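You operate a simulated robot arm through the tools that you are given. There is no shell and no other tool. Be economical: measure what you need, move in short steps, check, and stop when the job is done.

Carry out the task below with a simulated two-armed robot. There is one attempt and no reset: what you move stays moved.

## Task
Wipe up the spill on the top of the make-up table with the purple towel and put it back.

It is judged by the outcome, as a careful person would: the job done as asked, and still so three seconds after it is handed in. It fails if anything else is knocked over, pushed out of place, dropped, spilled or broken. Flat cloth is picked up by pressing the open fingertips on it (5 to 10 N) and closing them slowly along it; thin cloth reads only 2 to 8 mm in the jaws.

## Robot
Two 6-joint arms with two-finger parallel grippers on one trunk, on a base that drives. Base frame: it is fixed to the floor where the robot stands at the start and does not move with it; the origin is under the middle of the robot, x ahead of it, y to its left, z up; the surface under the hand at the start is at about z = 80. Readings come in cm, rad, newtons and seconds.
The left shoulder is at the start at [5, 17, 111.1], the right one opposite. Each reaches about 109.2 cm from its shoulder. Payload 1.57 kg a hand.
Tool frame (each hand has its own): the origin (TCP) lies between the finger pads and is the grasp point; the fingertips stand 3 cm ahead of it; z points along the fingers, y is the line along which they close. Largest opening 8 cm; finger width 1.7, thickness 1.2; the body of the gripper, 4 by 8.2 cm, starts 8 cm behind the TCP.
Orientation is that of the tool frame in the base frame, as a unit quaternion [w, x, y, z]. With the fingers straight down and closing along the base's y, the tool's x points along the base's -x, its y along +y and its z along -z.

## Interface
- The arms move only by the tool move_arm. It takes "left_rows", "right_rows" or both (then of equal length, played together; a hand with none holds still); each is one flat list of numbers, 7 for each row, row after row: the shift along the tool's x, y, z in units of 50 mm (1.0 is 50 mm), then the turn, a rotation vector about the tool's x, y, z in units of 8 degrees (1.0 is 8 degrees), then the gripper command, from -1 (fully open) to 1 (shut), values between in proportion. In form: [dx, dy, dz, rx, ry, rz, hand, dx, dy, dz, rx, ry, rz, hand, ...]. A call has 1 to 8 rows; each row shifts and turns the commanded pose from where the row before left it, along the tool's axes as they then stand. A call with a number of a shift or a turn outside -1 to 1 is refused whole. A row lasts 0.2 s, in which the tool goes at most 5 cm and 0.15 rad; a call with a longer step from one row to the next is refused whole, and so is a gripper value outside its range. Where a pose cannot be reached the arm comes as near as it can. A force on the tool above 40 N (or 10 N above the force at the start of the call, whichever is more), or a blocked arm, ends the call early, and 0.2 s more pass. Each finger travels about 4.5 cm/s and halts on what it meets, pressing with about 43 N; the grip force reading is that of the motor and also rises with nothing between the fingers. The clock runs only during rows and for 0.2 s after the last one: add rows that do not move to give the fingers time. It gives the time, the measured TCP pose, the force on the tool (base axes), the opening and the grip force at its end, in the units of the frame above (readings bear some noise), with the torque about the TCP (base axes, N m) and any sound that the robot's microphone picked up.
- Cameras (640 x 400 px; columns grow to the right, rows downward): "scene" is now at [2.83, -1.77, 167.29]; the picture's right is [-0.25, -0.97, 0.00], its down [-0.79, 0.20, -0.57] and it looks along [0.55, -0.14, -0.82] (base axes); focal length 274 px, centre (320, 200). "left" rides on the left gripper at [7.2, 0.7, -12.2] in its tool frame; the picture's right is [-0.09, 1.00, 0.00], its down [-0.84, -0.08, -0.54] and it looks along [-0.54, -0.05, 0.84] (tool axes); focal length 238 px, centre (320, 200). "right" rides on the right gripper at [7.2, -0.7, -12.2] in its tool frame; the picture's right is [0.09, 1.00, 0.00], its down [-0.84, 0.08, -0.54] and it looks along [-0.54, 0.05, 0.84] (tool axes); focal length 238 px, centre (320, 200). There is no depth. A picture from a camera that has moved, and an enlarged one, comes with that camera's place and axes in the base frame and with its lens.
- camera(camera): a new picture of that camera. The clock stands still meanwhile.
- raise_lower(by): slides the trunk up (or, below 0, down) by that many cm; the arms and the scene camera ride with it, the base frame stays. It gives what a move gives, with no picture.
- roll_base(legs): drives the robot by 1 to 6 legs, each [ahead, left, turn to the left] in cm, cm and rad, along the robot's own axes; the way and the turn of a leg run together, so that a leg with both is an arc; at most 150 cm and 3.142 rad a leg. The arms and the cameras ride along, it lands a little off, and it stops where it bumps. It gives what a move gives.
- aim_head(pan, tilt): turns the head with the scene camera to pan (to the left, within 1.501 rad either way) and tilt (down, from -0.506 to 1.204), counted from straight ahead of the robot. It gives what a move gives.
- close_up(camera, box): a new picture of the part [left, top, right, bottom] of that camera's present view, enlarged. The clock stands still meanwhile.
- finish_job(): hands the job in; it is judged then, once.

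Work in short steps. Places have to be worked out from the pictures, the camera data and where the tool is seen: move nearer, look again, correct. Check each grasp and each placing, and mend what went wrong. You have 120 turns and 100 pictures in all, those below and enlarged ones among them. Open the grippers and draw the arms clear of the work before you hand the job in, unless the task says otherwise; then end with one line.

The tools are called after "Emit:" as a command line: name --argument value ..., lists and objects as JSON in quotes. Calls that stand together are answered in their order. move_arm: Moves the arms, as the interface text tells. Its arguments: {"type":"object","properties":{"left_rows":{"type":"array"},"right_rows":{"type":"array"}},"required":[]} The other tools are called the same way: raise_lower (by) slides the trunk up or down; roll_base (legs) drives the base; aim_head (pan, tilt) turns the head that bears the scene camera; camera (camera) takes a picture; close_up (camera, box) takes an enlarged picture of a part of a camera's view; finish_job () hands the job in.

At the start:

```text
time_s: 0.0
left_eef_pos: [78.95, -0.22, 100.18]
left_tcp_rot: [0.0, 0.0, 1.0, 0.0]
left_wrist_force: [0.0, 0.2, 0.6]
left_torque: [0.0, -0.03, 0.01]
left_gripper_width: 8.01
left_finger_force: 0.0
right_eef_pos: [42.07, -53.61, 100.09]
right_tcp_rot: [0.0, 0.0, 1.0, 0.001]
right_wrist_force: [-0.4, 0.6, -0.3]
right_torque: [0.01, 0.0, 0.01]
right_gripper_width: 8.04
right_finger_force: 0.1
trunk travel left (down, up): [-72.6, 24.4]
robot x, y, heading: [0.35, 0.22, -0.0]
head pan, tilt: [-0.251, 0.962]
```

scene: 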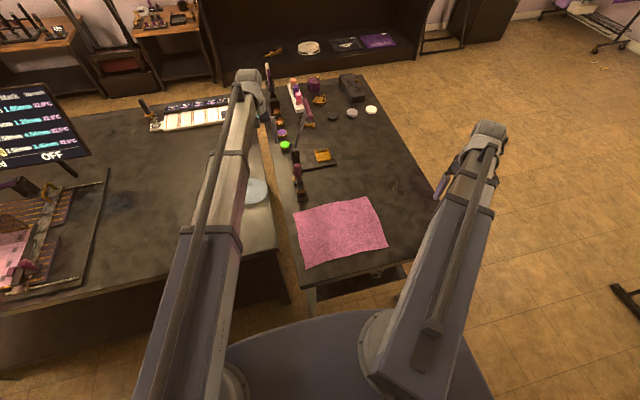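
right: 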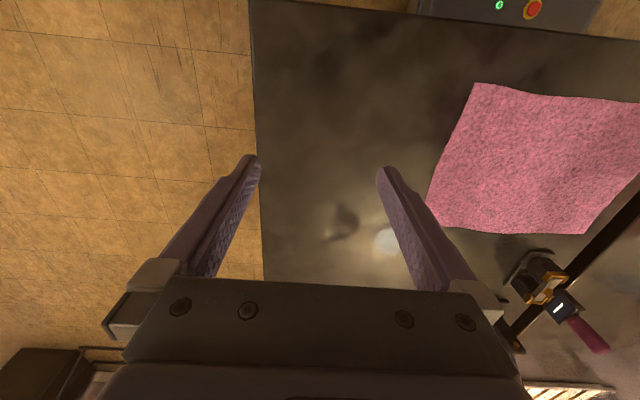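
left: 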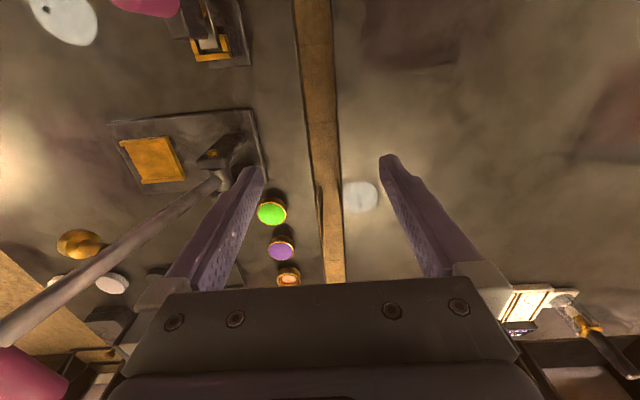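

The pinkish towel lies at the near end of the table; a faint mark near scene pixel (398,186) may be the spill. I look closer.

Emit:
close_up --camera "scene" --box '[260, 60, 460, 300]'

Emit:
close_up --camera "right" --box '[240, 60, 640, 310]'

```text
1.67 times, centred on (360, 180) of scene
camera zoom: at [2.83, -1.77, 167.29], right [-0.25, -0.97, 0.0], down [-0.79, 0.2, -0.57], along [0.55, -0.14, -0.82], focal length 458 px, centre (253, 233)
```

zoom: 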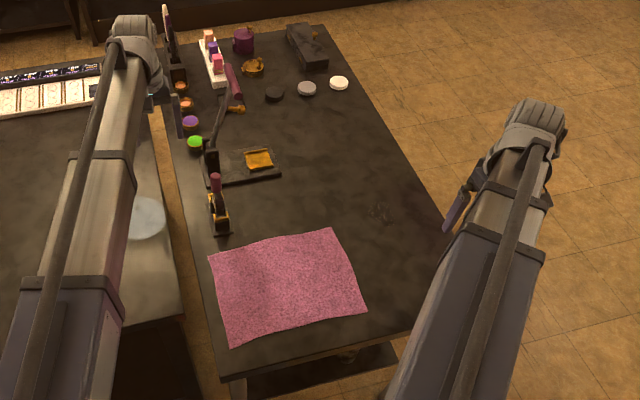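

```text
1.60 times, centred on (440, 185) of right
camera zoom: at [34.76, -54.4, 112.23], right [-0.09, 1.0, 0.0], down [0.84, 0.08, 0.54], along [0.54, 0.05, -0.84], focal length 381 px, centre (128, 224)
```

zoom: 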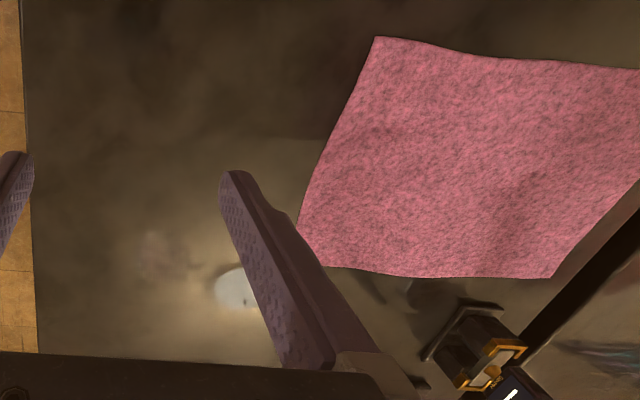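

I judge the spill at about (60,-48.7) and the towel at x 36..58, y -34.5..-6, with z = 80. I move the right hand above the towel's right part, then look.

Emit:
move_arm --right_rows '[-0.2, 0.94, 0, 0, 0, 0, -1, -0.2, 0.94, 0, 0, 0, 0, -1, -0.2, 0.94, 0, 0, 0, 0, -1, -0.2, 0.94, 0, 0, 0, 0, -1, -0.2, 0.94, 0, 0, 0, 0, -1, 0, 0, 0, 0, 0, 0, -1]'

Emit:
camera --camera "right"

Emit:
camera --camera "scene"

```text
time_s: 1.4
left_eef_pos: [78.92, -0.31, 100.14]
left_tcp_rot: [0.0, 0.0, 1.0, 0.001]
left_wrist_force: [0.3, -0.6, 0.2]
left_torque: [-0.07, 0.01, 0.0]
left_gripper_width: 7.98
left_finger_force: 0.0
right_eef_pos: [47.05, -29.98, 100.0]
right_tcp_rot: [0.0, 0.0, 1.0, 0.0]
right_wrist_force: [0.6, 0.5, -0.4]
right_torque: [0.0, 0.03, 0.0]
right_gripper_width: 8.01
right_finger_force: 0.1
trunk travel left (down, up): [-72.6, 24.4]
robot x, y, heading: [0.0, 0.34, -0.002]
head pan, tilt: [-0.251, 0.962]
```

```text
94 pictures are left
camera right: at [39.87, -30.77, 112.23], right [-0.09, 1.0, 0.0], down [0.84, 0.08, 0.54], along [0.54, 0.05, -0.84], focal length 238 px, centre (320, 200)
```

right: 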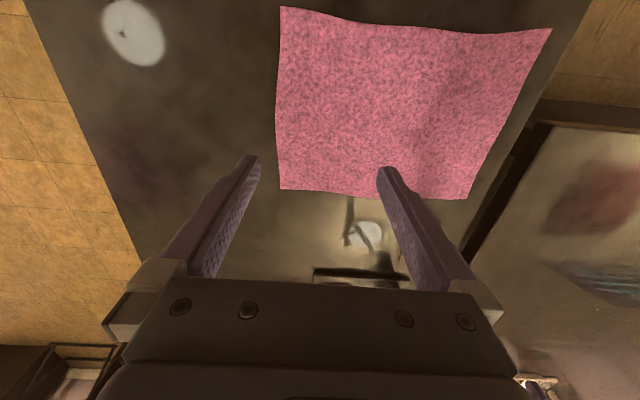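

```text
93 pictures are left
camera scene: at [2.82, -1.81, 167.29], right [-0.25, -0.97, 0.0], down [-0.79, 0.2, -0.57], along [0.55, -0.14, -0.82], focal length 274 px, centre (320, 200)
```

scene: 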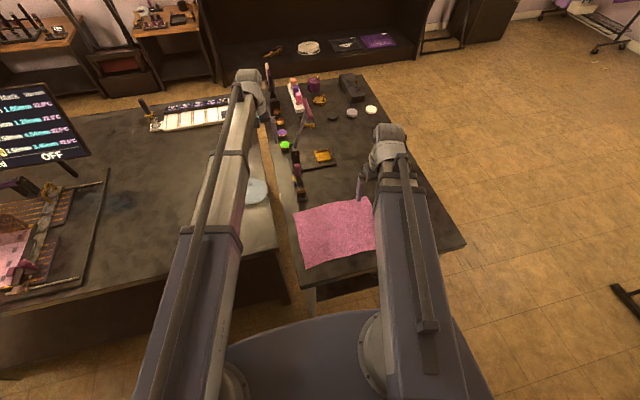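

Towel corners check out from the second view (x 36–59, y -35 to -5). I lower the open hand nearly to the cloth.

Emit:
move_arm --right_rows '[0, 0, 0.9, 0, 0, 0, -1, 0, 0, 0.9, 0, 0, 0, -1, 0, 0, 0.9, 0, 0, 0, -1, 0, 0, 0.4, 0, 0, 0, -1, 0, 0, 0, 0, 0, 0, -1]'

Emit:
camera --camera "right"

```text
time_s: 2.6
left_eef_pos: [79.02, -0.33, 100.11]
left_tcp_rot: [0.0, 0.001, 1.0, 0.0]
left_wrist_force: [-0.3, 0.1, -0.3]
left_torque: [-0.04, 0.01, 0.02]
left_gripper_width: 7.99
left_finger_force: 0.0
right_eef_pos: [47.21, -29.93, 100.13]
right_tcp_rot: [0.0, 0.001, 1.0, 0.0]
right_wrist_force: [0.1, 0.0, -0.9]
right_torque: [0.01, 0.0, 0.01]
right_gripper_width: 8.0
right_finger_force: 0.1
right hand out of reach, approached as far as the arm can: row 1, 2, 3, 4
trunk travel left (down, up): [-72.6, 24.4]
robot x, y, heading: [0.28, -0.01, 0.003]
head pan, tilt: [-0.251, 0.962]
```

```text
92 pictures are left
camera right: at [39.87, -30.78, 112.23], right [-0.09, 1.0, 0.0], down [0.84, 0.08, 0.54], along [0.54, 0.05, -0.84], focal length 238 px, centre (320, 200)
```

right: 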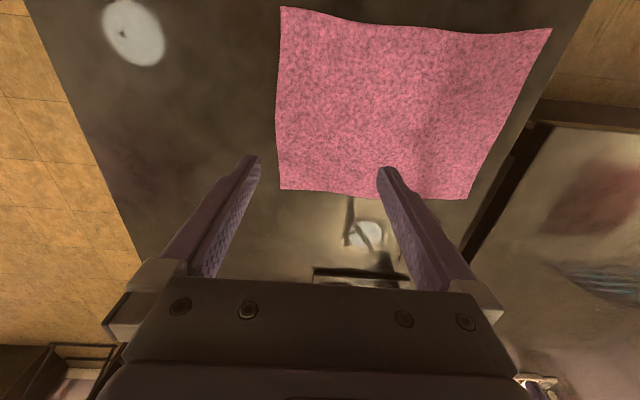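

The downward pose is refused, likely because the arm is folded too tightly. I raise the trunk, which also lifts the left hand clear, and then lower the right hand relative to it.

Emit:
raise_lower --by 22

Emit:
move_arm --right_rows '[0, 0, 0.9, 0, 0, 0, -1, 0, 0, 0.9, 0, 0, 0, -1, 0, 0, 0.9, 0, 0, 0, -1, 0, 0, 0.9, 0, 0, 0, -1, 0, 0, 0, 0, 0, 0, -1]'

```text
time_s: 4.9
left_eef_pos: [78.88, -0.28, 122.06]
left_tcp_rot: [0.0, 0.0, 1.0, 0.0]
left_wrist_force: [0.4, 0.2, -0.3]
left_torque: [-0.02, 0.02, 0.0]
left_gripper_width: 8.0
left_finger_force: 0.0
right_eef_pos: [47.23, -30.04, 122.1]
right_tcp_rot: [0.0, 0.0, 1.0, 0.0]
right_wrist_force: [0.2, 0.6, 1.0]
right_torque: [0.04, 0.01, 0.02]
right_gripper_width: 7.99
right_finger_force: 0.1
trunk travel left (down, up): [-94.6, 2.4]
robot x, y, heading: [-0.06, 0.22, 0.001]
head pan, tilt: [-0.251, 0.962]
```

```text
time_s: 6.1
left_eef_pos: [79.05, -0.31, 122.14]
left_tcp_rot: [0.0, 0.0, 1.0, 0.001]
left_wrist_force: [0.1, -0.3, -0.2]
left_torque: [0.01, 0.01, -0.02]
left_gripper_width: 8.0
left_finger_force: 0.0
right_eef_pos: [47.21, -30.02, 122.2]
right_tcp_rot: [0.001, 0.001, 1.0, 0.0]
right_wrist_force: [-0.1, -0.6, -0.3]
right_torque: [-0.01, -0.01, 0.02]
right_gripper_width: 8.0
right_finger_force: 0.1
right hand out of reach, approached as far as the arm can: row 1, 2, 3, 4
trunk travel left (down, up): [-94.6, 2.4]
robot x, y, heading: [-0.07, -0.13, -0.002]
head pan, tilt: [-0.251, 0.962]
```

Still refused, so the elbow seems to be at its limit this close in. I back the base off 20 cm with the hands high, then reach forward and down.

Emit:
roll_base --legs '[[-20, 0, 0]]'

Emit:
move_arm --right_rows '[-0.9, 0, 0, 0, 0, 0, -1, -0.9, 0, 0, 0, 0, 0, -1, -0.9, 0, 0, 0, 0, 0, -1, -0.9, 0, 0, 0, 0, 0, -1, -0.4, 0, 0.8, 0, 0, 0, -1, 0, 0, 0.9, 0, 0, 0, -1, 0, 0, 0.9, 0, 0, 0, -1]'

Emit:
camera --camera "right"

Emit:
camera --camera "scene"

```text
time_s: 7.7
left_eef_pos: [58.81, -0.26, 122.2]
left_tcp_rot: [0.0, 0.0, 1.0, 0.0]
left_wrist_force: [0.0, 0.1, 0.6]
left_torque: [0.0, -0.03, -0.01]
left_gripper_width: 8.0
left_finger_force: 0.2
right_eef_pos: [27.1, -29.92, 122.05]
right_tcp_rot: [0.0, -0.001, 1.0, 0.0]
right_wrist_force: [-1.0, 0.2, 0.3]
right_torque: [-0.02, -0.02, 0.01]
right_gripper_width: 8.02
right_finger_force: 0.1
trunk travel left (down, up): [-94.6, 2.4]
robot x, y, heading: [-19.71, 0.17, 0.003]
head pan, tilt: [-0.251, 0.962]
```

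```text
time_s: 9.3
left_eef_pos: [59.04, -0.41, 122.11]
left_tcp_rot: [0.0, 0.001, 1.0, -0.001]
left_wrist_force: [-0.4, 0.6, -0.8]
left_torque: [-0.03, 0.02, 0.01]
left_gripper_width: 8.01
left_finger_force: 0.1
right_eef_pos: [47.15, -30.04, 122.07]
right_tcp_rot: [0.0, 0.0, 1.0, 0.0]
right_wrist_force: [0.1, -0.1, 0.7]
right_torque: [-0.01, -0.04, 0.01]
right_gripper_width: 8.0
right_finger_force: 0.0
right hand out of reach, approached as far as the arm can: row 5, 6, 7
trunk travel left (down, up): [-94.6, 2.4]
robot x, y, heading: [-19.53, -0.03, -0.001]
head pan, tilt: [-0.251, 0.962]
```

```text
91 pictures are left
camera right: at [39.96, -30.83, 134.23], right [-0.09, 1.0, 0.0], down [0.84, 0.08, 0.54], along [0.54, 0.05, -0.84], focal length 238 px, centre (320, 200)
```

right: 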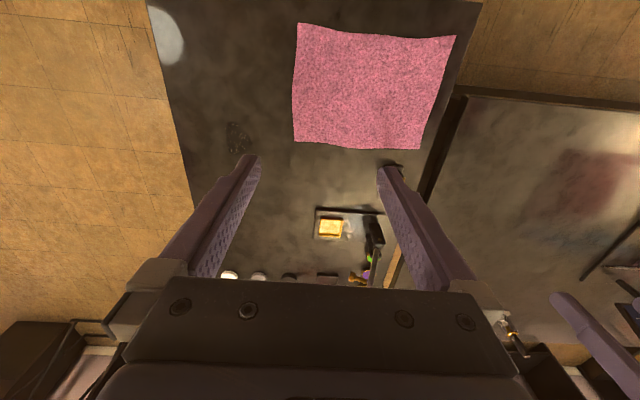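

```text
90 pictures are left
camera scene: at [-17.14, -1.76, 189.29], right [-0.25, -0.97, 0.0], down [-0.79, 0.2, -0.57], along [0.55, -0.14, -0.82], focal length 274 px, centre (320, 200)
```

scene: 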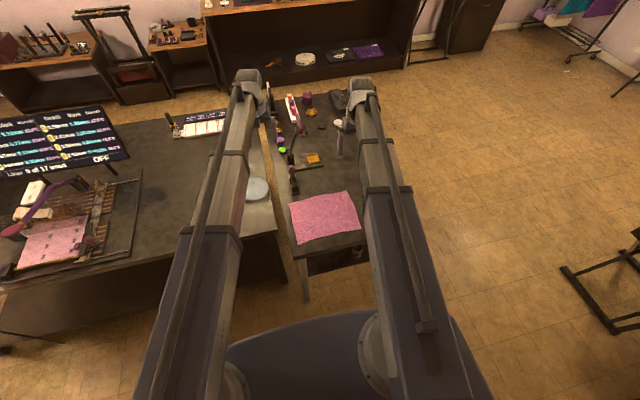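

Downward is still refused even here, though the spill now shows clearly at about (59.5,-48.3). I test small steps up and down.

Emit:
move_arm --right_rows '[0, 0, -0.4, 0, 0, 0, -1, 0, 0, 0, 0, 0, 0, -1]'

Emit:
move_arm --right_rows '[0, 0, 0.3, 0, 0, 0, -1, 0, 0, 0.3, 0, 0, 0, -1, 0, 0, 0, 0, 0, 0, -1]'

```text
time_s: 9.9
left_eef_pos: [59.12, -0.35, 121.96]
left_tcp_rot: [0.0, 0.0, 1.0, 0.0]
left_wrist_force: [-0.3, 0.2, -0.3]
left_torque: [-0.01, -0.01, 0.01]
left_gripper_width: 7.99
left_finger_force: 0.0
right_eef_pos: [47.38, -30.12, 122.15]
right_tcp_rot: [0.0, 0.001, 1.0, -0.001]
right_wrist_force: [-0.1, -0.2, -0.3]
right_torque: [-0.01, 0.0, 0.0]
right_gripper_width: 8.01
right_finger_force: 0.1
right hand out of reach, approached as far as the arm can: row 1
trunk travel left (down, up): [-94.6, 2.4]
robot x, y, heading: [-20.19, -0.16, -0.001]
head pan, tilt: [-0.251, 0.962]
```

```text
time_s: 10.7
left_eef_pos: [58.93, -0.36, 122.08]
left_tcp_rot: [0.0, 0.0, 1.0, 0.0]
left_wrist_force: [0.6, -0.5, 0.0]
left_torque: [-0.02, -0.01, -0.03]
left_gripper_width: 8.0
left_finger_force: 0.0
right_eef_pos: [47.19, -30.12, 122.17]
right_tcp_rot: [0.0, 0.0, 1.0, 0.0]
right_wrist_force: [-0.4, -0.3, 0.7]
right_torque: [-0.01, 0.02, 0.02]
right_gripper_width: 8.02
right_finger_force: 0.0
right hand out of reach, approached as far as the arm can: row 1, 2
trunk travel left (down, up): [-94.6, 2.4]
robot x, y, heading: [-20.13, 0.06, -0.002]
head pan, tilt: [-0.251, 0.962]
```

The right hand refuses any shift along its z, both ways, while sideways works. I test the left hand's z, which I want to raise anyway.

Emit:
move_arm --left_rows '[0, 0, -0.6, 0, 0, 0, -1, 0, 0, -0.6, 0, 0, 0, -1, 0, 0, 0, 0, 0, 0, -1]'

Emit:
move_arm --right_rows '[-0.4, 0, 0.3, 0, 0, 0, -1, 0, 0, 0, 0, 0, 0, -1]'

```text
time_s: 11.5
left_eef_pos: [58.95, -0.32, 122.14]
left_tcp_rot: [0.001, 0.0, 1.0, 0.001]
left_wrist_force: [0.4, -0.1, 0.1]
left_torque: [0.01, 0.01, -0.03]
left_gripper_width: 8.01
left_finger_force: 0.1
left hand out of reach, approached as far as the arm can: row 1, 2
right_eef_pos: [47.36, -30.07, 122.17]
right_tcp_rot: [0.001, 0.0, 1.0, 0.001]
right_wrist_force: [1.2, -1.1, 0.2]
right_torque: [0.0, 0.02, 0.01]
right_gripper_width: 7.98
right_finger_force: 0.1
trunk travel left (down, up): [-94.6, 2.4]
robot x, y, heading: [-19.58, 0.19, 0.002]
head pan, tilt: [-0.251, 0.962]
```

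```text
time_s: 12.1
left_eef_pos: [58.99, -0.34, 122.17]
left_tcp_rot: [0.0, 0.0, 1.0, -0.001]
left_wrist_force: [0.1, 0.5, -0.1]
left_torque: [0.02, -0.01, 0.03]
left_gripper_width: 7.99
left_finger_force: 0.2
right_eef_pos: [49.26, -30.13, 122.09]
right_tcp_rot: [0.0, 0.001, 1.0, -0.001]
right_wrist_force: [-0.1, -0.6, -0.7]
right_torque: [0.0, -0.01, 0.0]
right_gripper_width: 8.0
right_finger_force: 0.0
right hand out of reach, approached as far as the arm can: row 1
trunk travel left (down, up): [-94.6, 2.4]
robot x, y, heading: [-19.97, 0.25, 0.0]
head pan, tilt: [-0.251, 0.962]
```

Neither arm shifts in z, so they evidently move only in the plane and height must come from the trunk. The left hand would come down too, so I park it in free air in front of the table edge (x≈22, y≈42).

Emit:
move_arm --left_rows '[0.6, 0.7, 0, 0, 0, 0, -1, 0.6, 0.7, 0, 0, 0, 0, -1, 0.6, 0.7, 0, 0, 0, 0, -1, 0.6, 0.7, 0, 0, 0, 0, -1, 0.6, 0.7, 0, 0, 0, 0, -1, 0.6, 0.7, 0, 0, 0, 0, -1, 0.6, 0.7, 0, 0, 0, 0, -1, 0.6, 0.7, 0, 0, 0, 0, -1]'

Emit:
move_arm --left_rows '[0.6, 0.7, 0, 0, 0, 0, -1, 0.6, 0.7, 0, 0, 0, 0, -1, 0.6, 0.7, 0, 0, 0, 0, -1, 0.6, 0.7, 0, 0, 0, 0, -1]' --right_rows '[0.4, 0.0, 0, 0, 0, 0, -1, 0, 0, 0, 0, 0, 0, -1, 0, 0, 0, 0, 0, 0, -1, 0, 0, 0, 0, 0, 0, -1]'

Emit:
camera --camera "left"

Emit:
camera --camera "scene"

```text
time_s: 13.9
left_eef_pos: [34.92, 27.94, 122.05]
left_tcp_rot: [0.0, 0.001, 1.0, 0.0]
left_wrist_force: [-0.3, 0.4, -0.1]
left_torque: [0.01, 0.01, -0.01]
left_gripper_width: 7.98
left_finger_force: 0.2
right_eef_pos: [49.12, -30.09, 122.18]
right_tcp_rot: [0.0, 0.0, 1.0, 0.0]
right_wrist_force: [-0.2, -0.1, 0.2]
right_torque: [0.01, -0.04, 0.01]
right_gripper_width: 8.0
right_finger_force: 0.1
trunk travel left (down, up): [-94.6, 2.4]
robot x, y, heading: [-20.09, -0.13, -0.004]
head pan, tilt: [-0.251, 0.962]
```

```text
time_s: 14.9
left_eef_pos: [23.04, 41.89, 122.09]
left_tcp_rot: [0.0, 0.0, 1.0, 0.001]
left_wrist_force: [-0.1, 0.1, -0.7]
left_torque: [-0.03, 0.01, 0.02]
left_gripper_width: 8.02
left_finger_force: 0.0
right_eef_pos: [47.3, -29.96, 122.09]
right_tcp_rot: [0.0, 0.0, 1.0, 0.0]
right_wrist_force: [0.6, -0.3, -0.6]
right_torque: [-0.03, -0.01, -0.01]
right_gripper_width: 7.98
right_finger_force: 0.0
trunk travel left (down, up): [-94.6, 2.4]
robot x, y, heading: [-19.93, -0.08, 0.001]
head pan, tilt: [-0.251, 0.962]
```

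```text
89 pictures are left
camera left: at [15.71, 42.42, 134.3], right [0.09, 1.0, 0.0], down [0.84, -0.08, 0.54], along [0.54, -0.05, -0.84], focal length 238 px, centre (320, 200)
```

left: 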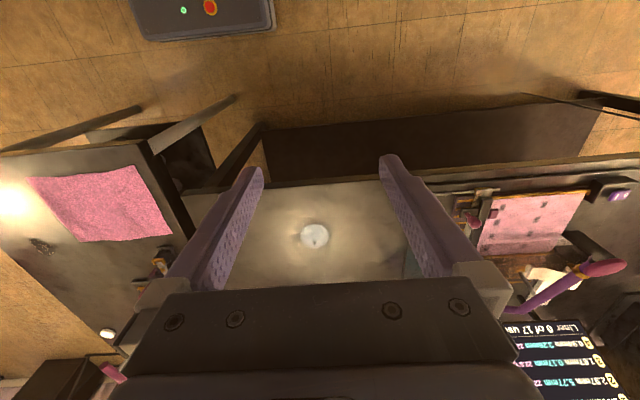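

```text
88 pictures are left
camera scene: at [-17.22, -1.67, 189.3], right [-0.25, -0.97, 0.0], down [-0.79, 0.2, -0.57], along [0.55, -0.14, -0.82], focal length 274 px, centre (320, 200)
```

scene: 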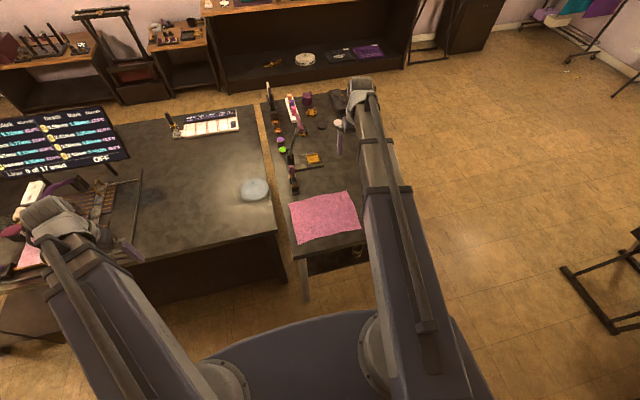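

The left hand is parked clear (the left table's edge is at x≈45). I lower the trunk in steps.

Emit:
raise_lower --by -30

Emit:
camera --camera "right"

Emit:
camera --camera "scene"

```text
time_s: 17.9
left_eef_pos: [22.98, 41.78, 92.22]
left_tcp_rot: [0.0, 0.0, 1.0, -0.001]
left_wrist_force: [-0.1, 0.1, -0.5]
left_torque: [0.01, 0.01, 0.0]
left_gripper_width: 8.02
left_finger_force: 0.1
right_eef_pos: [47.44, -30.03, 92.27]
right_tcp_rot: [0.001, 0.0, 1.0, 0.0]
right_wrist_force: [-1.3, 1.2, -1.1]
right_torque: [0.03, -0.05, -0.02]
right_gripper_width: 8.01
right_finger_force: 0.1
trunk travel left (down, up): [-64.6, 32.4]
robot x, y, heading: [-19.74, -0.13, -0.001]
head pan, tilt: [-0.251, 0.962]
```

```text
87 pictures are left
camera right: at [40.06, -30.77, 104.24], right [-0.09, 1.0, 0.0], down [0.84, 0.08, 0.54], along [0.54, 0.05, -0.84], focal length 238 px, centre (320, 200)
```

right: 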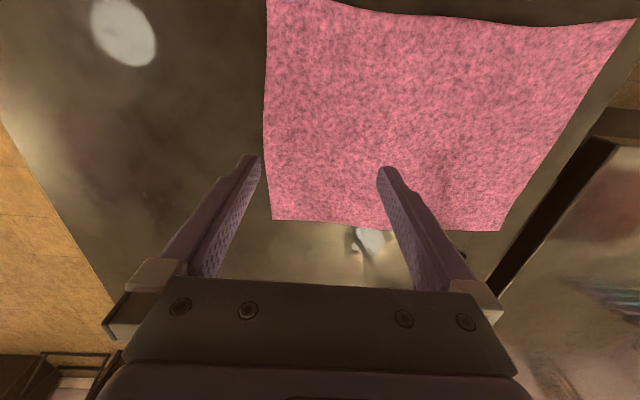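

```text
86 pictures are left
camera scene: at [-17.15, -1.76, 159.3], right [-0.25, -0.97, 0.0], down [-0.79, 0.2, -0.57], along [0.55, -0.14, -0.82], focal length 274 px, centre (320, 200)
```

scene: 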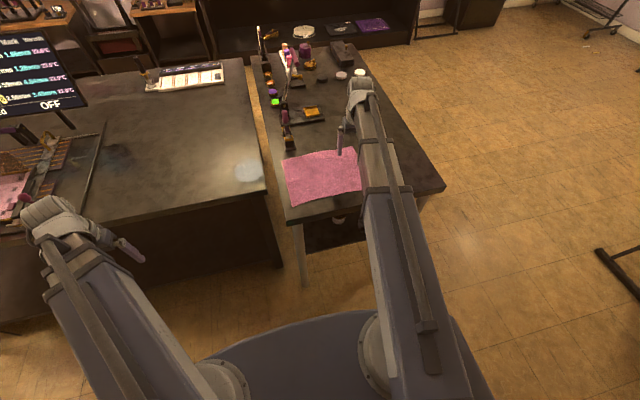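

The towel's right edge is at y≈-35; I shift to y≈-28.5 so both fingertips land on the cloth, and lower further.

Emit:
move_arm --right_rows '[0, 0.3, 0, 0, 0, 0, -1, 0, 0, 0, 0, 0, 0, -1]'

Emit:
raise_lower --by -7.5

Emit:
camera --camera "right"

```text
time_s: 18.5
left_eef_pos: [23.02, 41.88, 92.07]
left_tcp_rot: [0.0, 0.0, 1.0, 0.001]
left_wrist_force: [0.1, 1.0, -1.5]
left_torque: [-0.01, -0.02, 0.0]
left_gripper_width: 7.99
left_finger_force: 0.1
right_eef_pos: [47.27, -28.56, 92.22]
right_tcp_rot: [0.0, 0.001, 1.0, 0.0]
right_wrist_force: [0.1, -0.3, 1.1]
right_torque: [-0.01, 0.03, 0.0]
right_gripper_width: 8.01
right_finger_force: 0.2
trunk travel left (down, up): [-64.6, 32.4]
robot x, y, heading: [-19.62, 0.04, 0.001]
head pan, tilt: [-0.251, 0.962]
```

```text
time_s: 19.6
left_eef_pos: [23.16, 41.72, 84.77]
left_tcp_rot: [0.0, 0.0, 1.0, 0.0]
left_wrist_force: [0.7, 0.0, 0.3]
left_torque: [-0.03, 0.01, -0.01]
left_gripper_width: 7.99
left_finger_force: 0.1
right_eef_pos: [47.44, -28.56, 84.7]
right_tcp_rot: [0.001, 0.0, 1.0, 0.0]
right_wrist_force: [-0.6, -0.1, 0.3]
right_torque: [-0.03, 0.01, -0.03]
right_gripper_width: 8.02
right_finger_force: 0.1
trunk travel left (down, up): [-57.1, 39.9]
robot x, y, heading: [-19.99, -0.07, 0.0]
head pan, tilt: [-0.251, 0.962]
```

```text
85 pictures are left
camera right: at [40.02, -29.32, 96.74], right [-0.09, 1.0, 0.0], down [0.84, 0.08, 0.54], along [0.54, 0.05, -0.84], focal length 238 px, centre (320, 200)
```

right: 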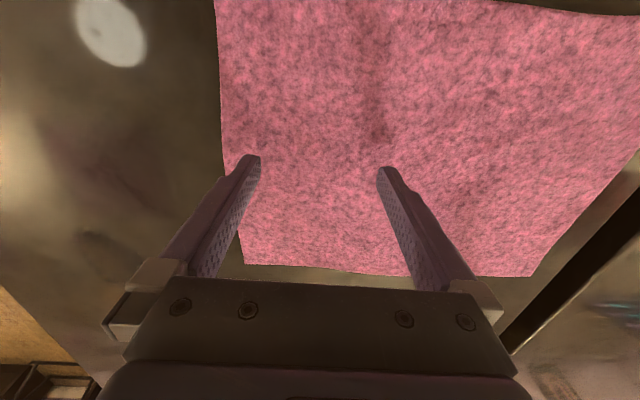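

Both fingertips are over the cloth, about 1.5 cm above it. I lower in small steps to contact.

Emit:
raise_lower --by -1.0

Emit:
raise_lower --by -0.3

```text
time_s: 20.2
left_eef_pos: [23.02, 41.85, 83.6]
left_tcp_rot: [-0.001, -0.001, 1.0, 0.0]
left_wrist_force: [0.6, 0.0, 0.2]
left_torque: [-0.01, -0.02, 0.01]
left_gripper_width: 8.0
left_finger_force: 0.1
right_eef_pos: [47.29, -28.59, 83.59]
right_tcp_rot: [-0.001, 0.0, 1.0, 0.0]
right_wrist_force: [-0.2, -0.6, 0.4]
right_torque: [0.0, 0.01, -0.04]
right_gripper_width: 7.99
right_finger_force: 0.0
trunk travel left (down, up): [-56.1, 40.9]
robot x, y, heading: [-20.03, -0.32, -0.0]
head pan, tilt: [-0.251, 0.962]
```

```text
time_s: 20.7
left_eef_pos: [23.06, 41.81, 83.36]
left_tcp_rot: [-0.001, 0.0, 1.0, 0.0]
left_wrist_force: [0.0, 0.5, 0.2]
left_torque: [0.02, 0.01, -0.01]
left_gripper_width: 8.02
left_finger_force: 0.2
right_eef_pos: [47.38, -28.47, 83.32]
right_tcp_rot: [0.0, 0.0, 1.0, 0.0]
right_wrist_force: [-0.5, 0.6, 0.2]
right_torque: [0.02, 0.0, 0.0]
right_gripper_width: 8.03
right_finger_force: 0.1
trunk travel left (down, up): [-55.8, 41.2]
robot x, y, heading: [-19.78, -0.36, -0.0]
head pan, tilt: [-0.251, 0.962]
```

No contact yet; I continue by small steps.

Emit:
raise_lower --by -0.3

Emit:
raise_lower --by -0.2

```text
time_s: 21.3
left_eef_pos: [22.93, 41.83, 83.11]
left_tcp_rot: [0.0, 0.0, 1.0, 0.0]
left_wrist_force: [-0.4, 0.0, 0.4]
left_torque: [0.02, -0.01, 0.02]
left_gripper_width: 7.98
left_finger_force: 0.1
right_eef_pos: [47.33, -28.46, 83.14]
right_tcp_rot: [0.001, 0.0, 1.0, 0.0]
right_wrist_force: [2.1, -1.4, 14.9]
right_torque: [0.12, -0.04, -0.03]
right_gripper_width: 8.0
right_finger_force: 0.1
trunk travel left (down, up): [-55.5, 41.5]
robot x, y, heading: [-20.09, -0.06, -0.001]
head pan, tilt: [-0.251, 0.962]
```

```text
time_s: 21.7
left_eef_pos: [22.93, 41.78, 82.95]
left_tcp_rot: [0.0, 0.001, 1.0, 0.0]
left_wrist_force: [0.3, 0.5, 0.6]
left_torque: [0.02, -0.03, -0.02]
left_gripper_width: 8.0
left_finger_force: 0.1
right_eef_pos: [47.36, -28.44, 83.16]
right_tcp_rot: [0.002, 0.001, 1.0, 0.0]
right_wrist_force: [-0.2, -0.3, 30.8]
right_torque: [0.52, 0.04, 0.06]
right_gripper_width: 8.0
right_finger_force: 0.1
trunk travel left (down, up): [-55.5, 41.5]
robot x, y, heading: [-20.02, -0.11, 0.0]
head pan, tilt: [-0.251, 0.962]
stopped: the force on the tool passed its limit at 45 N (the readings are from after the stop); the commanded pose is now the measured one
```

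Contact at TCP z≈83.15, but 31 N is too much; I back off slightly.

Emit:
raise_lower --by 0.2

```text
time_s: 22.2
left_eef_pos: [22.98, 41.72, 83.19]
left_tcp_rot: [0.0, 0.0, 1.0, 0.0]
left_wrist_force: [0.4, 0.4, -0.7]
left_torque: [0.0, -0.01, 0.03]
left_gripper_width: 8.0
left_finger_force: 0.1
right_eef_pos: [47.41, -28.59, 83.07]
right_tcp_rot: [0.001, 0.001, 1.0, 0.0]
right_wrist_force: [-1.3, 0.7, 6.1]
right_torque: [0.06, 0.06, 0.07]
right_gripper_width: 8.0
right_finger_force: 0.1
trunk travel left (down, up): [-55.7, 41.3]
robot x, y, heading: [-19.89, 0.14, -0.0]
head pan, tilt: [-0.251, 0.962]
```

At 6 N, in the right range; I close slowly along the cloth.

Emit:
move_arm --right_rows '[0, 0, 0, 0, 0, 0, -0.8, 0, 0, 0, 0, 0, 0, -0.55, 0, 0, 0, 0, 0, 0, -0.3, 0, 0, 0, 0, 0, 0, -0.05, 0, 0, 0, 0, 0, 0, 0.2, 0, 0, 0, 0, 0, 0, 0.45, 0, 0, 0, 0, 0, 0, 0.7, 0, 0, 0, 0, 0, 0, 0.9]'

Emit:
move_arm --right_rows '[0, 0, 0, 0, 0, 0, 1, 0, 0, 0, 0, 0, 0, 1, 0, 0, 0, 0, 0, 0, 1]'

Emit:
camera --camera "right"

```text
time_s: 24.0
left_eef_pos: [22.99, 41.81, 83.04]
left_tcp_rot: [0.0, 0.0, 1.0, 0.0]
left_wrist_force: [0.0, -0.5, 0.1]
left_torque: [-0.04, 0.01, -0.04]
left_gripper_width: 7.99
left_finger_force: 0.1
right_eef_pos: [47.34, -28.6, 83.19]
right_tcp_rot: [0.001, 0.001, 1.0, 0.0]
right_wrist_force: [0.1, 0.3, 2.2]
right_torque: [0.0, 0.03, -0.01]
right_gripper_width: 0.4
right_finger_force: 0.1
trunk travel left (down, up): [-55.7, 41.3]
robot x, y, heading: [-19.55, 0.38, -0.003]
head pan, tilt: [-0.251, 0.962]
```

```text
time_s: 24.8
left_eef_pos: [23.0, 41.78, 83.06]
left_tcp_rot: [0.0, 0.0, 1.0, 0.001]
left_wrist_force: [-0.8, -0.4, 0.0]
left_torque: [-0.01, 0.0, -0.01]
left_gripper_width: 7.96
left_finger_force: 0.1
right_eef_pos: [47.58, -28.5, 83.15]
right_tcp_rot: [0.0, 0.001, 1.0, 0.0]
right_wrist_force: [-0.1, -0.8, 2.3]
right_torque: [0.02, 0.0, 0.0]
right_gripper_width: 0.22
right_finger_force: 23.9
trunk travel left (down, up): [-55.7, 41.3]
robot x, y, heading: [-19.74, 0.07, 0.002]
head pan, tilt: [-0.251, 0.962]
```

```text
84 pictures are left
camera right: at [40.1, -29.35, 95.23], right [-0.09, 1.0, 0.0], down [0.84, 0.08, 0.54], along [0.54, 0.05, -0.84], focal length 238 px, centre (320, 200)
```

right: 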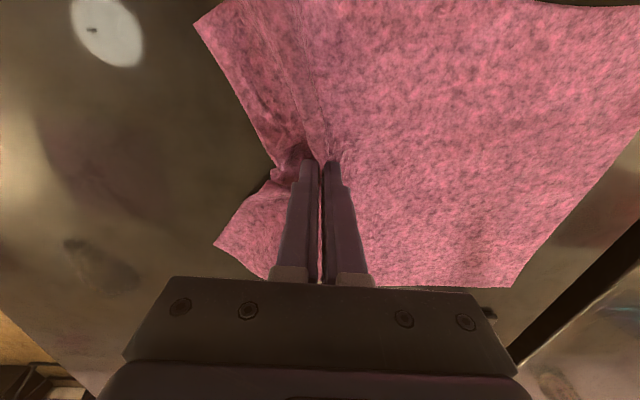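

Grasped (2.2 mm, motor loaded). I raise 1 cm and drag the towel in -y with its body trailing, well away from the lipstick stand.

Emit:
raise_lower --by 1.0

Emit:
move_arm --right_rows '[0, -0.5, 0, 0, 0, 0, 1, 0, -0.5, 0, 0, 0, 0, 1, 0, -0.5, 0, 0, 0, 0, 1, 0, -0.5, 0, 0, 0, 0, 1, 0, -0.5, 0, 0, 0, 0, 1, 0, -0.5, 0, 0, 0, 0, 1, 0, 0, 0, 0, 0, 0, 1]'

Emit:
camera --camera "right"

Emit:
camera --camera "scene"

```text
time_s: 25.4
left_eef_pos: [23.03, 41.82, 84.01]
left_tcp_rot: [0.0, 0.0, 1.0, 0.001]
left_wrist_force: [0.2, 0.7, 0.1]
left_torque: [0.0, 0.03, -0.02]
left_gripper_width: 8.02
left_finger_force: 0.1
right_eef_pos: [47.5, -28.55, 84.14]
right_tcp_rot: [0.001, 0.0, 1.0, 0.0]
right_wrist_force: [-0.5, -0.3, -1.0]
right_torque: [0.0, 0.01, 0.0]
right_gripper_width: 0.23
right_finger_force: 23.7
trunk travel left (down, up): [-56.7, 40.3]
robot x, y, heading: [-20.04, 0.31, -0.002]
head pan, tilt: [-0.251, 0.962]
```

```text
time_s: 27.0
left_eef_pos: [22.97, 41.71, 84.16]
left_tcp_rot: [0.0, 0.0, 1.0, 0.0]
left_wrist_force: [-0.6, 1.5, -0.7]
left_torque: [0.0, 0.03, 0.02]
left_gripper_width: 7.99
left_finger_force: 0.1
right_eef_pos: [47.25, -43.55, 84.08]
right_tcp_rot: [0.001, 0.001, 1.0, 0.0]
right_wrist_force: [0.1, 0.6, 0.2]
right_torque: [0.02, 0.0, -0.01]
right_gripper_width: 0.22
right_finger_force: 23.6
trunk travel left (down, up): [-56.7, 40.3]
robot x, y, heading: [-20.23, -0.27, -0.001]
head pan, tilt: [-0.251, 0.962]
```

```text
83 pictures are left
camera right: at [40.06, -44.36, 96.22], right [-0.09, 1.0, 0.0], down [0.84, 0.08, 0.54], along [0.54, 0.05, -0.84], focal length 238 px, centre (320, 200)
```

right: 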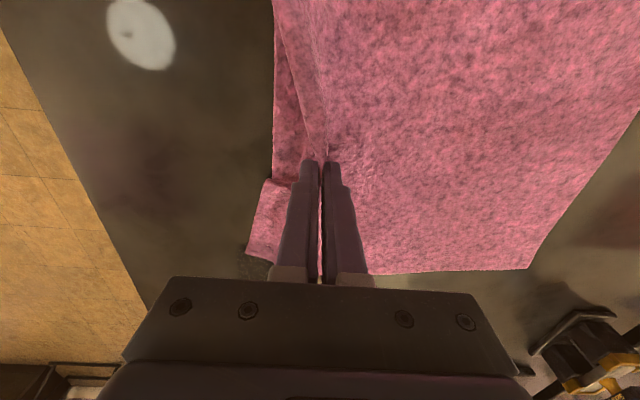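

```text
82 pictures are left
camera scene: at [-17.14, -1.76, 151.3], right [-0.25, -0.97, 0.0], down [-0.79, 0.2, -0.57], along [0.55, -0.14, -0.82], focal length 274 px, centre (320, 200)
```

scene: 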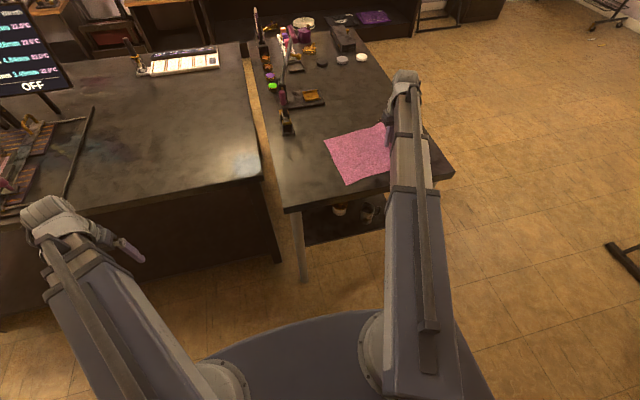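

The towel trails neatly. I go on 4.5 cm in -y, then +x towards the spill.

Emit:
move_arm --right_rows '[0, -0.5, 0, 0, 0, 0, 1, 0, -0.4, 0, 0, 0, 0, 1, -0.4, 0, 0, 0, 0, 0, 1, -0.4, 0, 0, 0, 0, 0, 1, -0.4, 0, 0, 0, 0, 0, 1, -0.4, 0, 0, 0, 0, 0, 1, -0.4, 0, 0, 0, 0, 0, 1, 0, 0, 0, 0, 0, 0, 1]'

Emit:
camera --camera "right"

Emit:
close_up --camera "scene" --box '[240, 20, 480, 200]'

```text
time_s: 28.8
left_eef_pos: [23.03, 41.86, 84.08]
left_tcp_rot: [0.0, 0.0, 1.0, 0.001]
left_wrist_force: [0.1, 0.2, 1.2]
left_torque: [0.03, 0.01, 0.0]
left_gripper_width: 8.02
left_finger_force: 0.1
right_eef_pos: [57.55, -47.99, 84.12]
right_tcp_rot: [0.001, 0.001, 1.0, 0.0]
right_wrist_force: [-0.4, 0.1, 0.4]
right_torque: [0.0, 0.06, 0.01]
right_gripper_width: 0.25
right_finger_force: 23.7
trunk travel left (down, up): [-56.7, 40.3]
robot x, y, heading: [-20.1, 0.32, 0.002]
head pan, tilt: [-0.251, 0.962]
```

```text
81 pictures are left
camera right: at [50.16, -48.85, 96.22], right [-0.09, 1.0, 0.0], down [0.84, 0.08, 0.54], along [0.54, 0.05, -0.84], focal length 238 px, centre (320, 200)
```

right: 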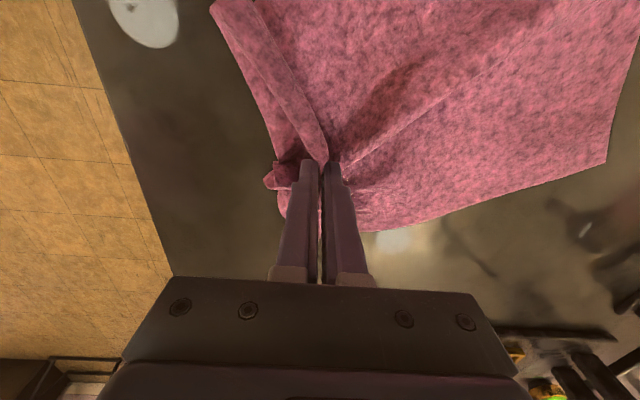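

```text
2.22 times, centred on (360, 110) of scene
camera zoom: at [-17.14, -1.76, 151.3], right [-0.25, -0.97, 0.0], down [-0.79, 0.2, -0.57], along [0.55, -0.14, -0.82], focal length 610 px, centre (231, 400)
```

zoom: 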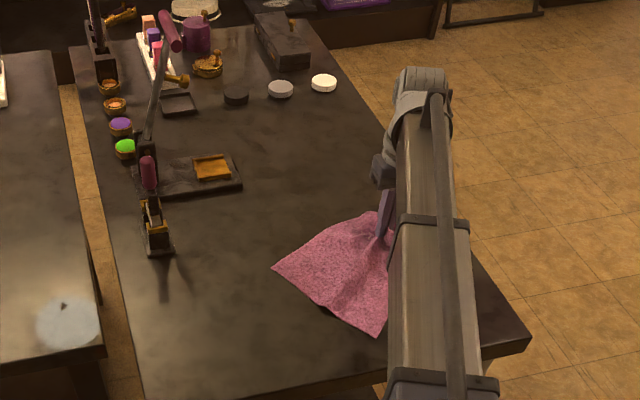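

The fist of cloth is above the spill area (x 56–63, y -50.5…-45.5 from the high view). I press down to a light contact.

Emit:
raise_lower --by -0.8

Emit:
raise_lower --by -0.15

```text
time_s: 29.4
left_eef_pos: [23.08, 41.87, 83.34]
left_tcp_rot: [0.0, 0.001, 1.0, 0.0]
left_wrist_force: [-0.1, 0.3, 0.6]
left_torque: [-0.03, -0.03, -0.02]
left_gripper_width: 8.0
left_finger_force: 0.0
right_eef_pos: [57.43, -48.08, 83.39]
right_tcp_rot: [0.001, 0.002, 1.0, 0.0]
right_wrist_force: [0.1, -0.1, 1.7]
right_torque: [0.04, -0.01, -0.03]
right_gripper_width: 0.21
right_finger_force: 23.3
trunk travel left (down, up): [-55.9, 41.1]
robot x, y, heading: [-20.27, 0.24, 0.002]
head pan, tilt: [-0.251, 0.962]
```

```text
time_s: 29.9
left_eef_pos: [22.94, 41.89, 83.28]
left_tcp_rot: [0.0, 0.0, 1.0, 0.0]
left_wrist_force: [0.2, -0.7, -0.5]
left_torque: [-0.02, -0.03, 0.04]
left_gripper_width: 8.01
left_finger_force: 0.0
right_eef_pos: [57.44, -48.07, 83.3]
right_tcp_rot: [0.001, 0.001, 1.0, -0.001]
right_wrist_force: [2.8, 0.5, 9.2]
right_torque: [0.09, -0.09, -0.06]
right_gripper_width: 0.23
right_finger_force: 23.6
trunk travel left (down, up): [-55.7, 41.3]
robot x, y, heading: [-20.33, 0.08, 0.001]
head pan, tilt: [-0.251, 0.962]
```

Pressing at 9 N, I rub in rows along x.

Emit:
move_arm --right_rows '[0, 0.7, 0, 0, 0, 0, 1, -0.45, 0, 0, 0, 0, 0, 1, -0.45, 0, 0, 0, 0, 0, 1, -0.4, 0, 0, 0, 0, 0, 1, 0, -0.4, 0, 0, 0, 0, 1, 0.5, 0, 0, 0, 0, 0, 1, 0.5, 0, 0, 0, 0, 0, 1, 0.6, 0, 0, 0, 0, 0, 1]'

Emit:
move_arm --right_rows '[0, -0.4, 0, 0, 0, 0, 1, -0.6, 0, 0, 0, 0, 0, 1, -0.6, 0, 0, 0, 0, 0, 1, -0.5, 0, 0, 0, 0, 0, 1, 0, -0.4, 0, 0, 0, 0, 1, 0.6, 0, 0, 0, 0, 0, 1, 0.6, 0, 0, 0, 0, 0, 1, 0.5, 0, 0, 0, 0, 0, 1]'

Emit:
camera --camera "right"

```text
time_s: 31.7
left_eef_pos: [22.94, 41.85, 83.19]
left_tcp_rot: [0.0, 0.0, 1.0, 0.0]
left_wrist_force: [-0.7, -0.6, 0.3]
left_torque: [-0.02, -0.01, -0.01]
left_gripper_width: 7.98
left_finger_force: 0.1
right_eef_pos: [55.79, -46.62, 83.32]
right_tcp_rot: [0.002, 0.0, 1.0, 0.0]
right_wrist_force: [1.6, 0.3, 13.1]
right_torque: [0.08, -0.1, -0.02]
right_gripper_width: 0.23
right_finger_force: 23.1
trunk travel left (down, up): [-55.7, 41.3]
robot x, y, heading: [-19.6, -0.1, 0.005]
head pan, tilt: [-0.251, 0.962]
```

```text
time_s: 33.5
left_eef_pos: [22.99, 41.88, 83.19]
left_tcp_rot: [0.0, 0.0, 1.0, -0.001]
left_wrist_force: [-0.1, 0.5, -0.4]
left_torque: [0.03, 0.02, -0.01]
left_gripper_width: 8.02
left_finger_force: 0.0
right_eef_pos: [55.83, -50.59, 83.24]
right_tcp_rot: [0.001, 0.001, 1.0, 0.0]
right_wrist_force: [2.7, 0.8, 11.7]
right_torque: [0.08, -0.11, -0.03]
right_gripper_width: 0.22
right_finger_force: 23.9
trunk travel left (down, up): [-55.7, 41.3]
robot x, y, heading: [-20.24, 0.11, -0.001]
head pan, tilt: [-0.251, 0.962]
```

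```text
79 pictures are left
camera right: at [48.49, -51.34, 95.33], right [-0.09, 1.0, 0.0], down [0.84, 0.08, 0.54], along [0.54, 0.05, -0.84], focal length 238 px, centre (320, 200)
```

right: 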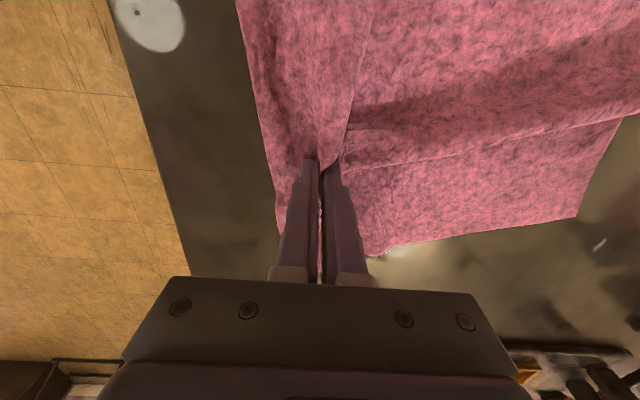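

Going well; I add passes at y≈-52 and then cross-passes along y.

Emit:
move_arm --right_rows '[0, -0.3, 0, 0, 0, 0, 1, -0.6, 0, 0, 0, 0, 0, 1, -0.6, 0, 0, 0, 0, 0, 1, -0.5, 0, 0, 0, 0, 0, 1, 0, 0.55, 0, 0, 0, 0, 1, 0, 0.55, 0, 0, 0, 0, 1, 0, 0.5, 0, 0, 0, 0, 1, 0.4, 0, 0, 0, 0, 0, 1]'

Emit:
move_arm --right_rows '[0, -0.55, 0, 0, 0, 0, 1, 0, -0.55, 0, 0, 0, 0, 1, 0, -0.5, 0, 0, 0, 0, 1, 0.35, 0, 0, 0, 0, 0, 1, 0, 0.55, 0, 0, 0, 0, 1, 0, 0.55, 0, 0, 0, 0, 1, 0, 0.5, 0, 0, 0, 0, 1, 0.35, 0, 0, 0, 0, 0, 1]'

Emit:
move_arm --right_rows '[0, -0.55, 0, 0, 0, 0, 1, 0, -0.55, 0, 0, 0, 0, 1, 0, -0.5, 0, 0, 0, 0, 1, 0.4, 0, 0, 0, 0, 0, 1, 0, 0.55, 0, 0, 0, 0, 1, 0, 0.55, 0, 0, 0, 0, 1, 0, 0.5, 0, 0, 0, 0, 1, 0, 0, 0, 0, 0, 0, 1]'

Emit:
camera --camera "right"

```text
time_s: 35.3
left_eef_pos: [22.98, 41.84, 83.23]
left_tcp_rot: [0.0, 0.0, 1.0, 0.0]
left_wrist_force: [-0.8, -0.3, -0.3]
left_torque: [-0.04, -0.05, -0.04]
left_gripper_width: 7.98
left_finger_force: 0.0
right_eef_pos: [62.53, -44.0, 83.27]
right_tcp_rot: [0.001, 0.0, 1.0, 0.0]
right_wrist_force: [2.1, 0.8, 10.0]
right_torque: [0.11, -0.06, -0.02]
right_gripper_width: 0.22
right_finger_force: 23.4
trunk travel left (down, up): [-55.7, 41.3]
robot x, y, heading: [-20.1, 0.06, 0.001]
head pan, tilt: [-0.251, 0.962]
```

```text
time_s: 37.1
left_eef_pos: [22.98, 41.97, 83.05]
left_tcp_rot: [0.0, 0.001, 1.0, 0.0]
left_wrist_force: [0.1, -0.2, -0.9]
left_torque: [-0.01, -0.01, 0.0]
left_gripper_width: 8.0
left_finger_force: 0.1
right_eef_pos: [59.04, -44.12, 83.22]
right_tcp_rot: [0.002, 0.0, 1.0, 0.0]
right_wrist_force: [2.3, 0.9, 11.7]
right_torque: [0.08, -0.12, -0.04]
right_gripper_width: 0.23
right_finger_force: 23.7
trunk travel left (down, up): [-55.7, 41.3]
robot x, y, heading: [-20.16, -0.03, -0.004]
head pan, tilt: [-0.251, 0.962]
```

```text
time_s: 38.9
left_eef_pos: [22.96, 41.81, 83.16]
left_tcp_rot: [0.001, 0.0, 1.0, 0.001]
left_wrist_force: [-0.3, -0.1, 0.0]
left_torque: [0.05, -0.01, 0.04]
left_gripper_width: 8.0
left_finger_force: 0.1
right_eef_pos: [56.85, -43.93, 83.28]
right_tcp_rot: [0.001, 0.001, 1.0, 0.001]
right_wrist_force: [-0.7, -2.8, 9.7]
right_torque: [-0.02, -0.01, -0.02]
right_gripper_width: 0.21
right_finger_force: 24.3
trunk travel left (down, up): [-55.7, 41.3]
robot x, y, heading: [-19.96, -0.2, 0.003]
head pan, tilt: [-0.251, 0.962]
```

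```text
78 pictures are left
camera right: at [49.57, -44.71, 95.33], right [-0.09, 1.0, 0.0], down [0.84, 0.08, 0.54], along [0.54, 0.05, -0.84], focal length 238 px, centre (320, 200)
```

right: 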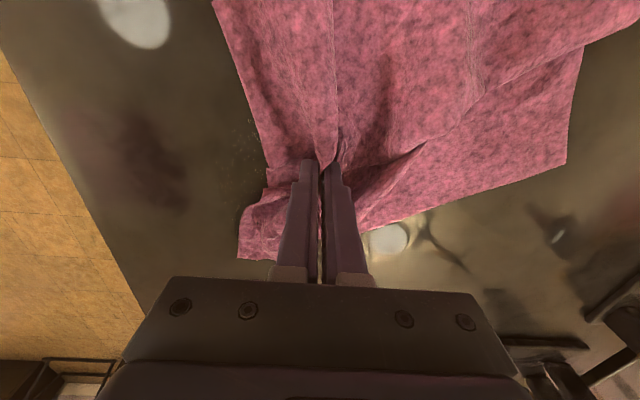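

I see some faint speckle at (240,150) in view. I raise the towel well off the table to inspect the spot.

Emit:
raise_lower --by 30

Emit:
camera --camera "right"

Emit:
camera --camera "scene"

```text
time_s: 41.9
left_eef_pos: [23.04, 41.7, 113.22]
left_tcp_rot: [0.0, 0.0, 1.0, 0.0]
left_wrist_force: [0.4, 0.0, -0.1]
left_torque: [0.04, 0.01, 0.02]
left_gripper_width: 8.0
left_finger_force: 0.0
right_eef_pos: [57.07, -43.95, 113.24]
right_tcp_rot: [0.002, 0.001, 1.0, -0.001]
right_wrist_force: [-0.2, -0.3, -0.4]
right_torque: [-0.03, 0.02, 0.0]
right_gripper_width: 0.21
right_finger_force: 23.4
trunk travel left (down, up): [-85.7, 11.3]
robot x, y, heading: [-19.96, -0.32, -0.002]
head pan, tilt: [-0.251, 0.962]
```

```text
77 pictures are left
camera right: at [49.65, -44.74, 125.26], right [-0.09, 1.0, 0.0], down [0.84, 0.08, 0.54], along [0.54, 0.05, -0.84], focal length 238 px, centre (320, 200)
```

right: 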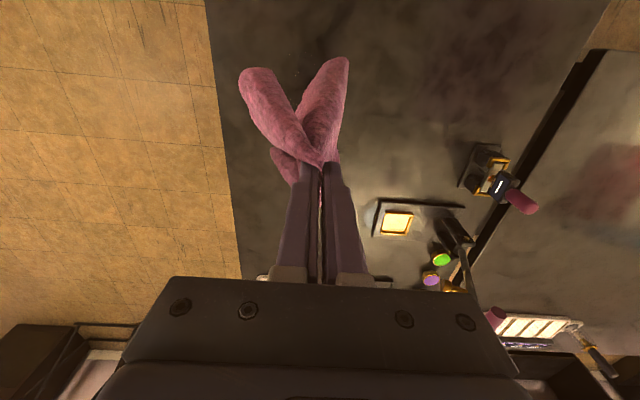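

```text
76 pictures are left
camera scene: at [-17.13, -1.76, 180.34], right [-0.25, -0.97, 0.0], down [-0.79, 0.2, -0.57], along [0.55, -0.14, -0.82], focal length 274 px, centre (320, 200)
```

scene: 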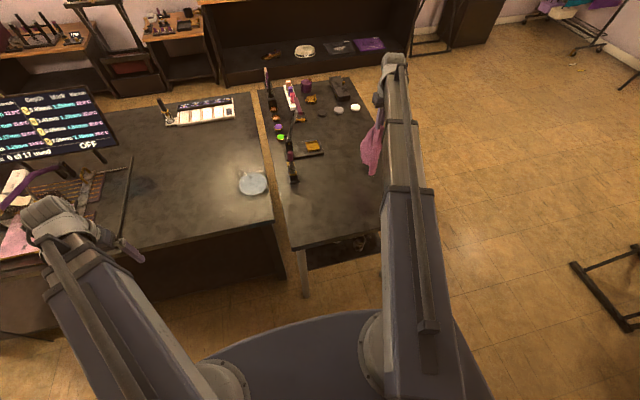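

The towel hangs freely. I draw the hand back in -x to see the spill spot unobstructed.

Emit:
move_arm --right_rows '[0.5, 0.3, 0, 0, 0, 0, 1, 0.5, 0.3, 0, 0, 0, 0, 1, 0.5, 0.5, 0, 0, 0, 0, 1, 0.5, 0.5, 0, 0, 0, 0, 1, 0, 0.5, 0, 0, 0, 0, 1, 0, 0, 0, 0, 0, 0, 1]'

Emit:
camera --camera "right"

Emit:
close_up --camera "right" --box '[120, 60, 320, 185]'

```text
time_s: 43.3
left_eef_pos: [22.99, 41.7, 113.22]
left_tcp_rot: [0.001, 0.0, 1.0, 0.0]
left_wrist_force: [-0.2, 0.0, 0.5]
left_torque: [-0.04, 0.0, 0.02]
left_gripper_width: 8.02
left_finger_force: 0.1
right_eef_pos: [46.85, -33.45, 113.09]
right_tcp_rot: [0.003, 0.0, 1.0, 0.0]
right_wrist_force: [-0.7, -0.3, -1.0]
right_torque: [0.01, 0.01, 0.01]
right_gripper_width: 0.23
right_finger_force: 24.2
trunk travel left (down, up): [-85.7, 11.3]
robot x, y, heading: [-20.24, -0.19, -0.001]
head pan, tilt: [-0.251, 0.962]
```

```text
75 pictures are left
camera right: at [39.58, -34.25, 125.27], right [-0.09, 1.0, 0.0], down [0.84, 0.08, 0.54], along [0.54, 0.05, -0.84], focal length 238 px, centre (320, 200)
```

right: 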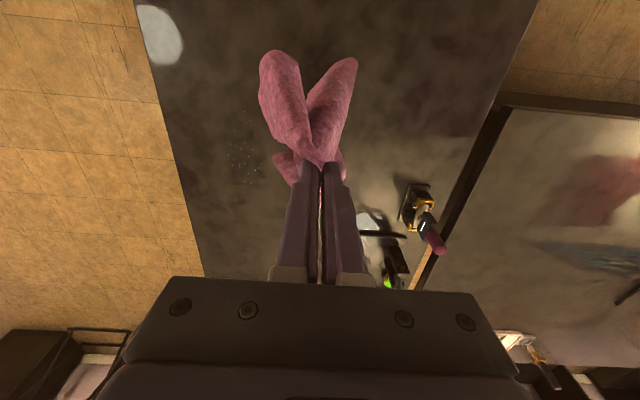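

```text
3.20 times, centred on (220, 122) of right
camera zoom: at [39.58, -34.25, 125.27], right [-0.09, 1.0, 0.0], down [0.84, 0.08, 0.54], along [0.54, 0.05, -0.84], focal length 763 px, centre (640, 448)
```

zoom: 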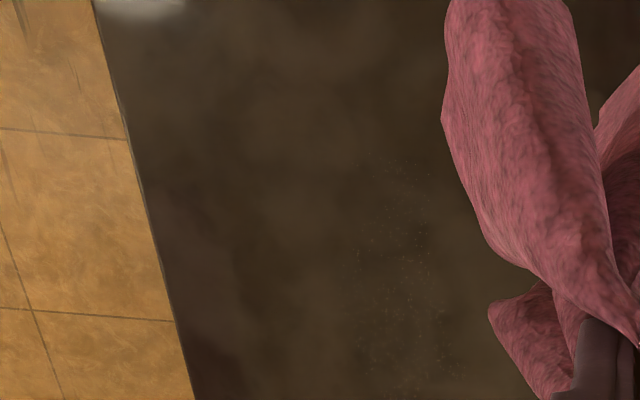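

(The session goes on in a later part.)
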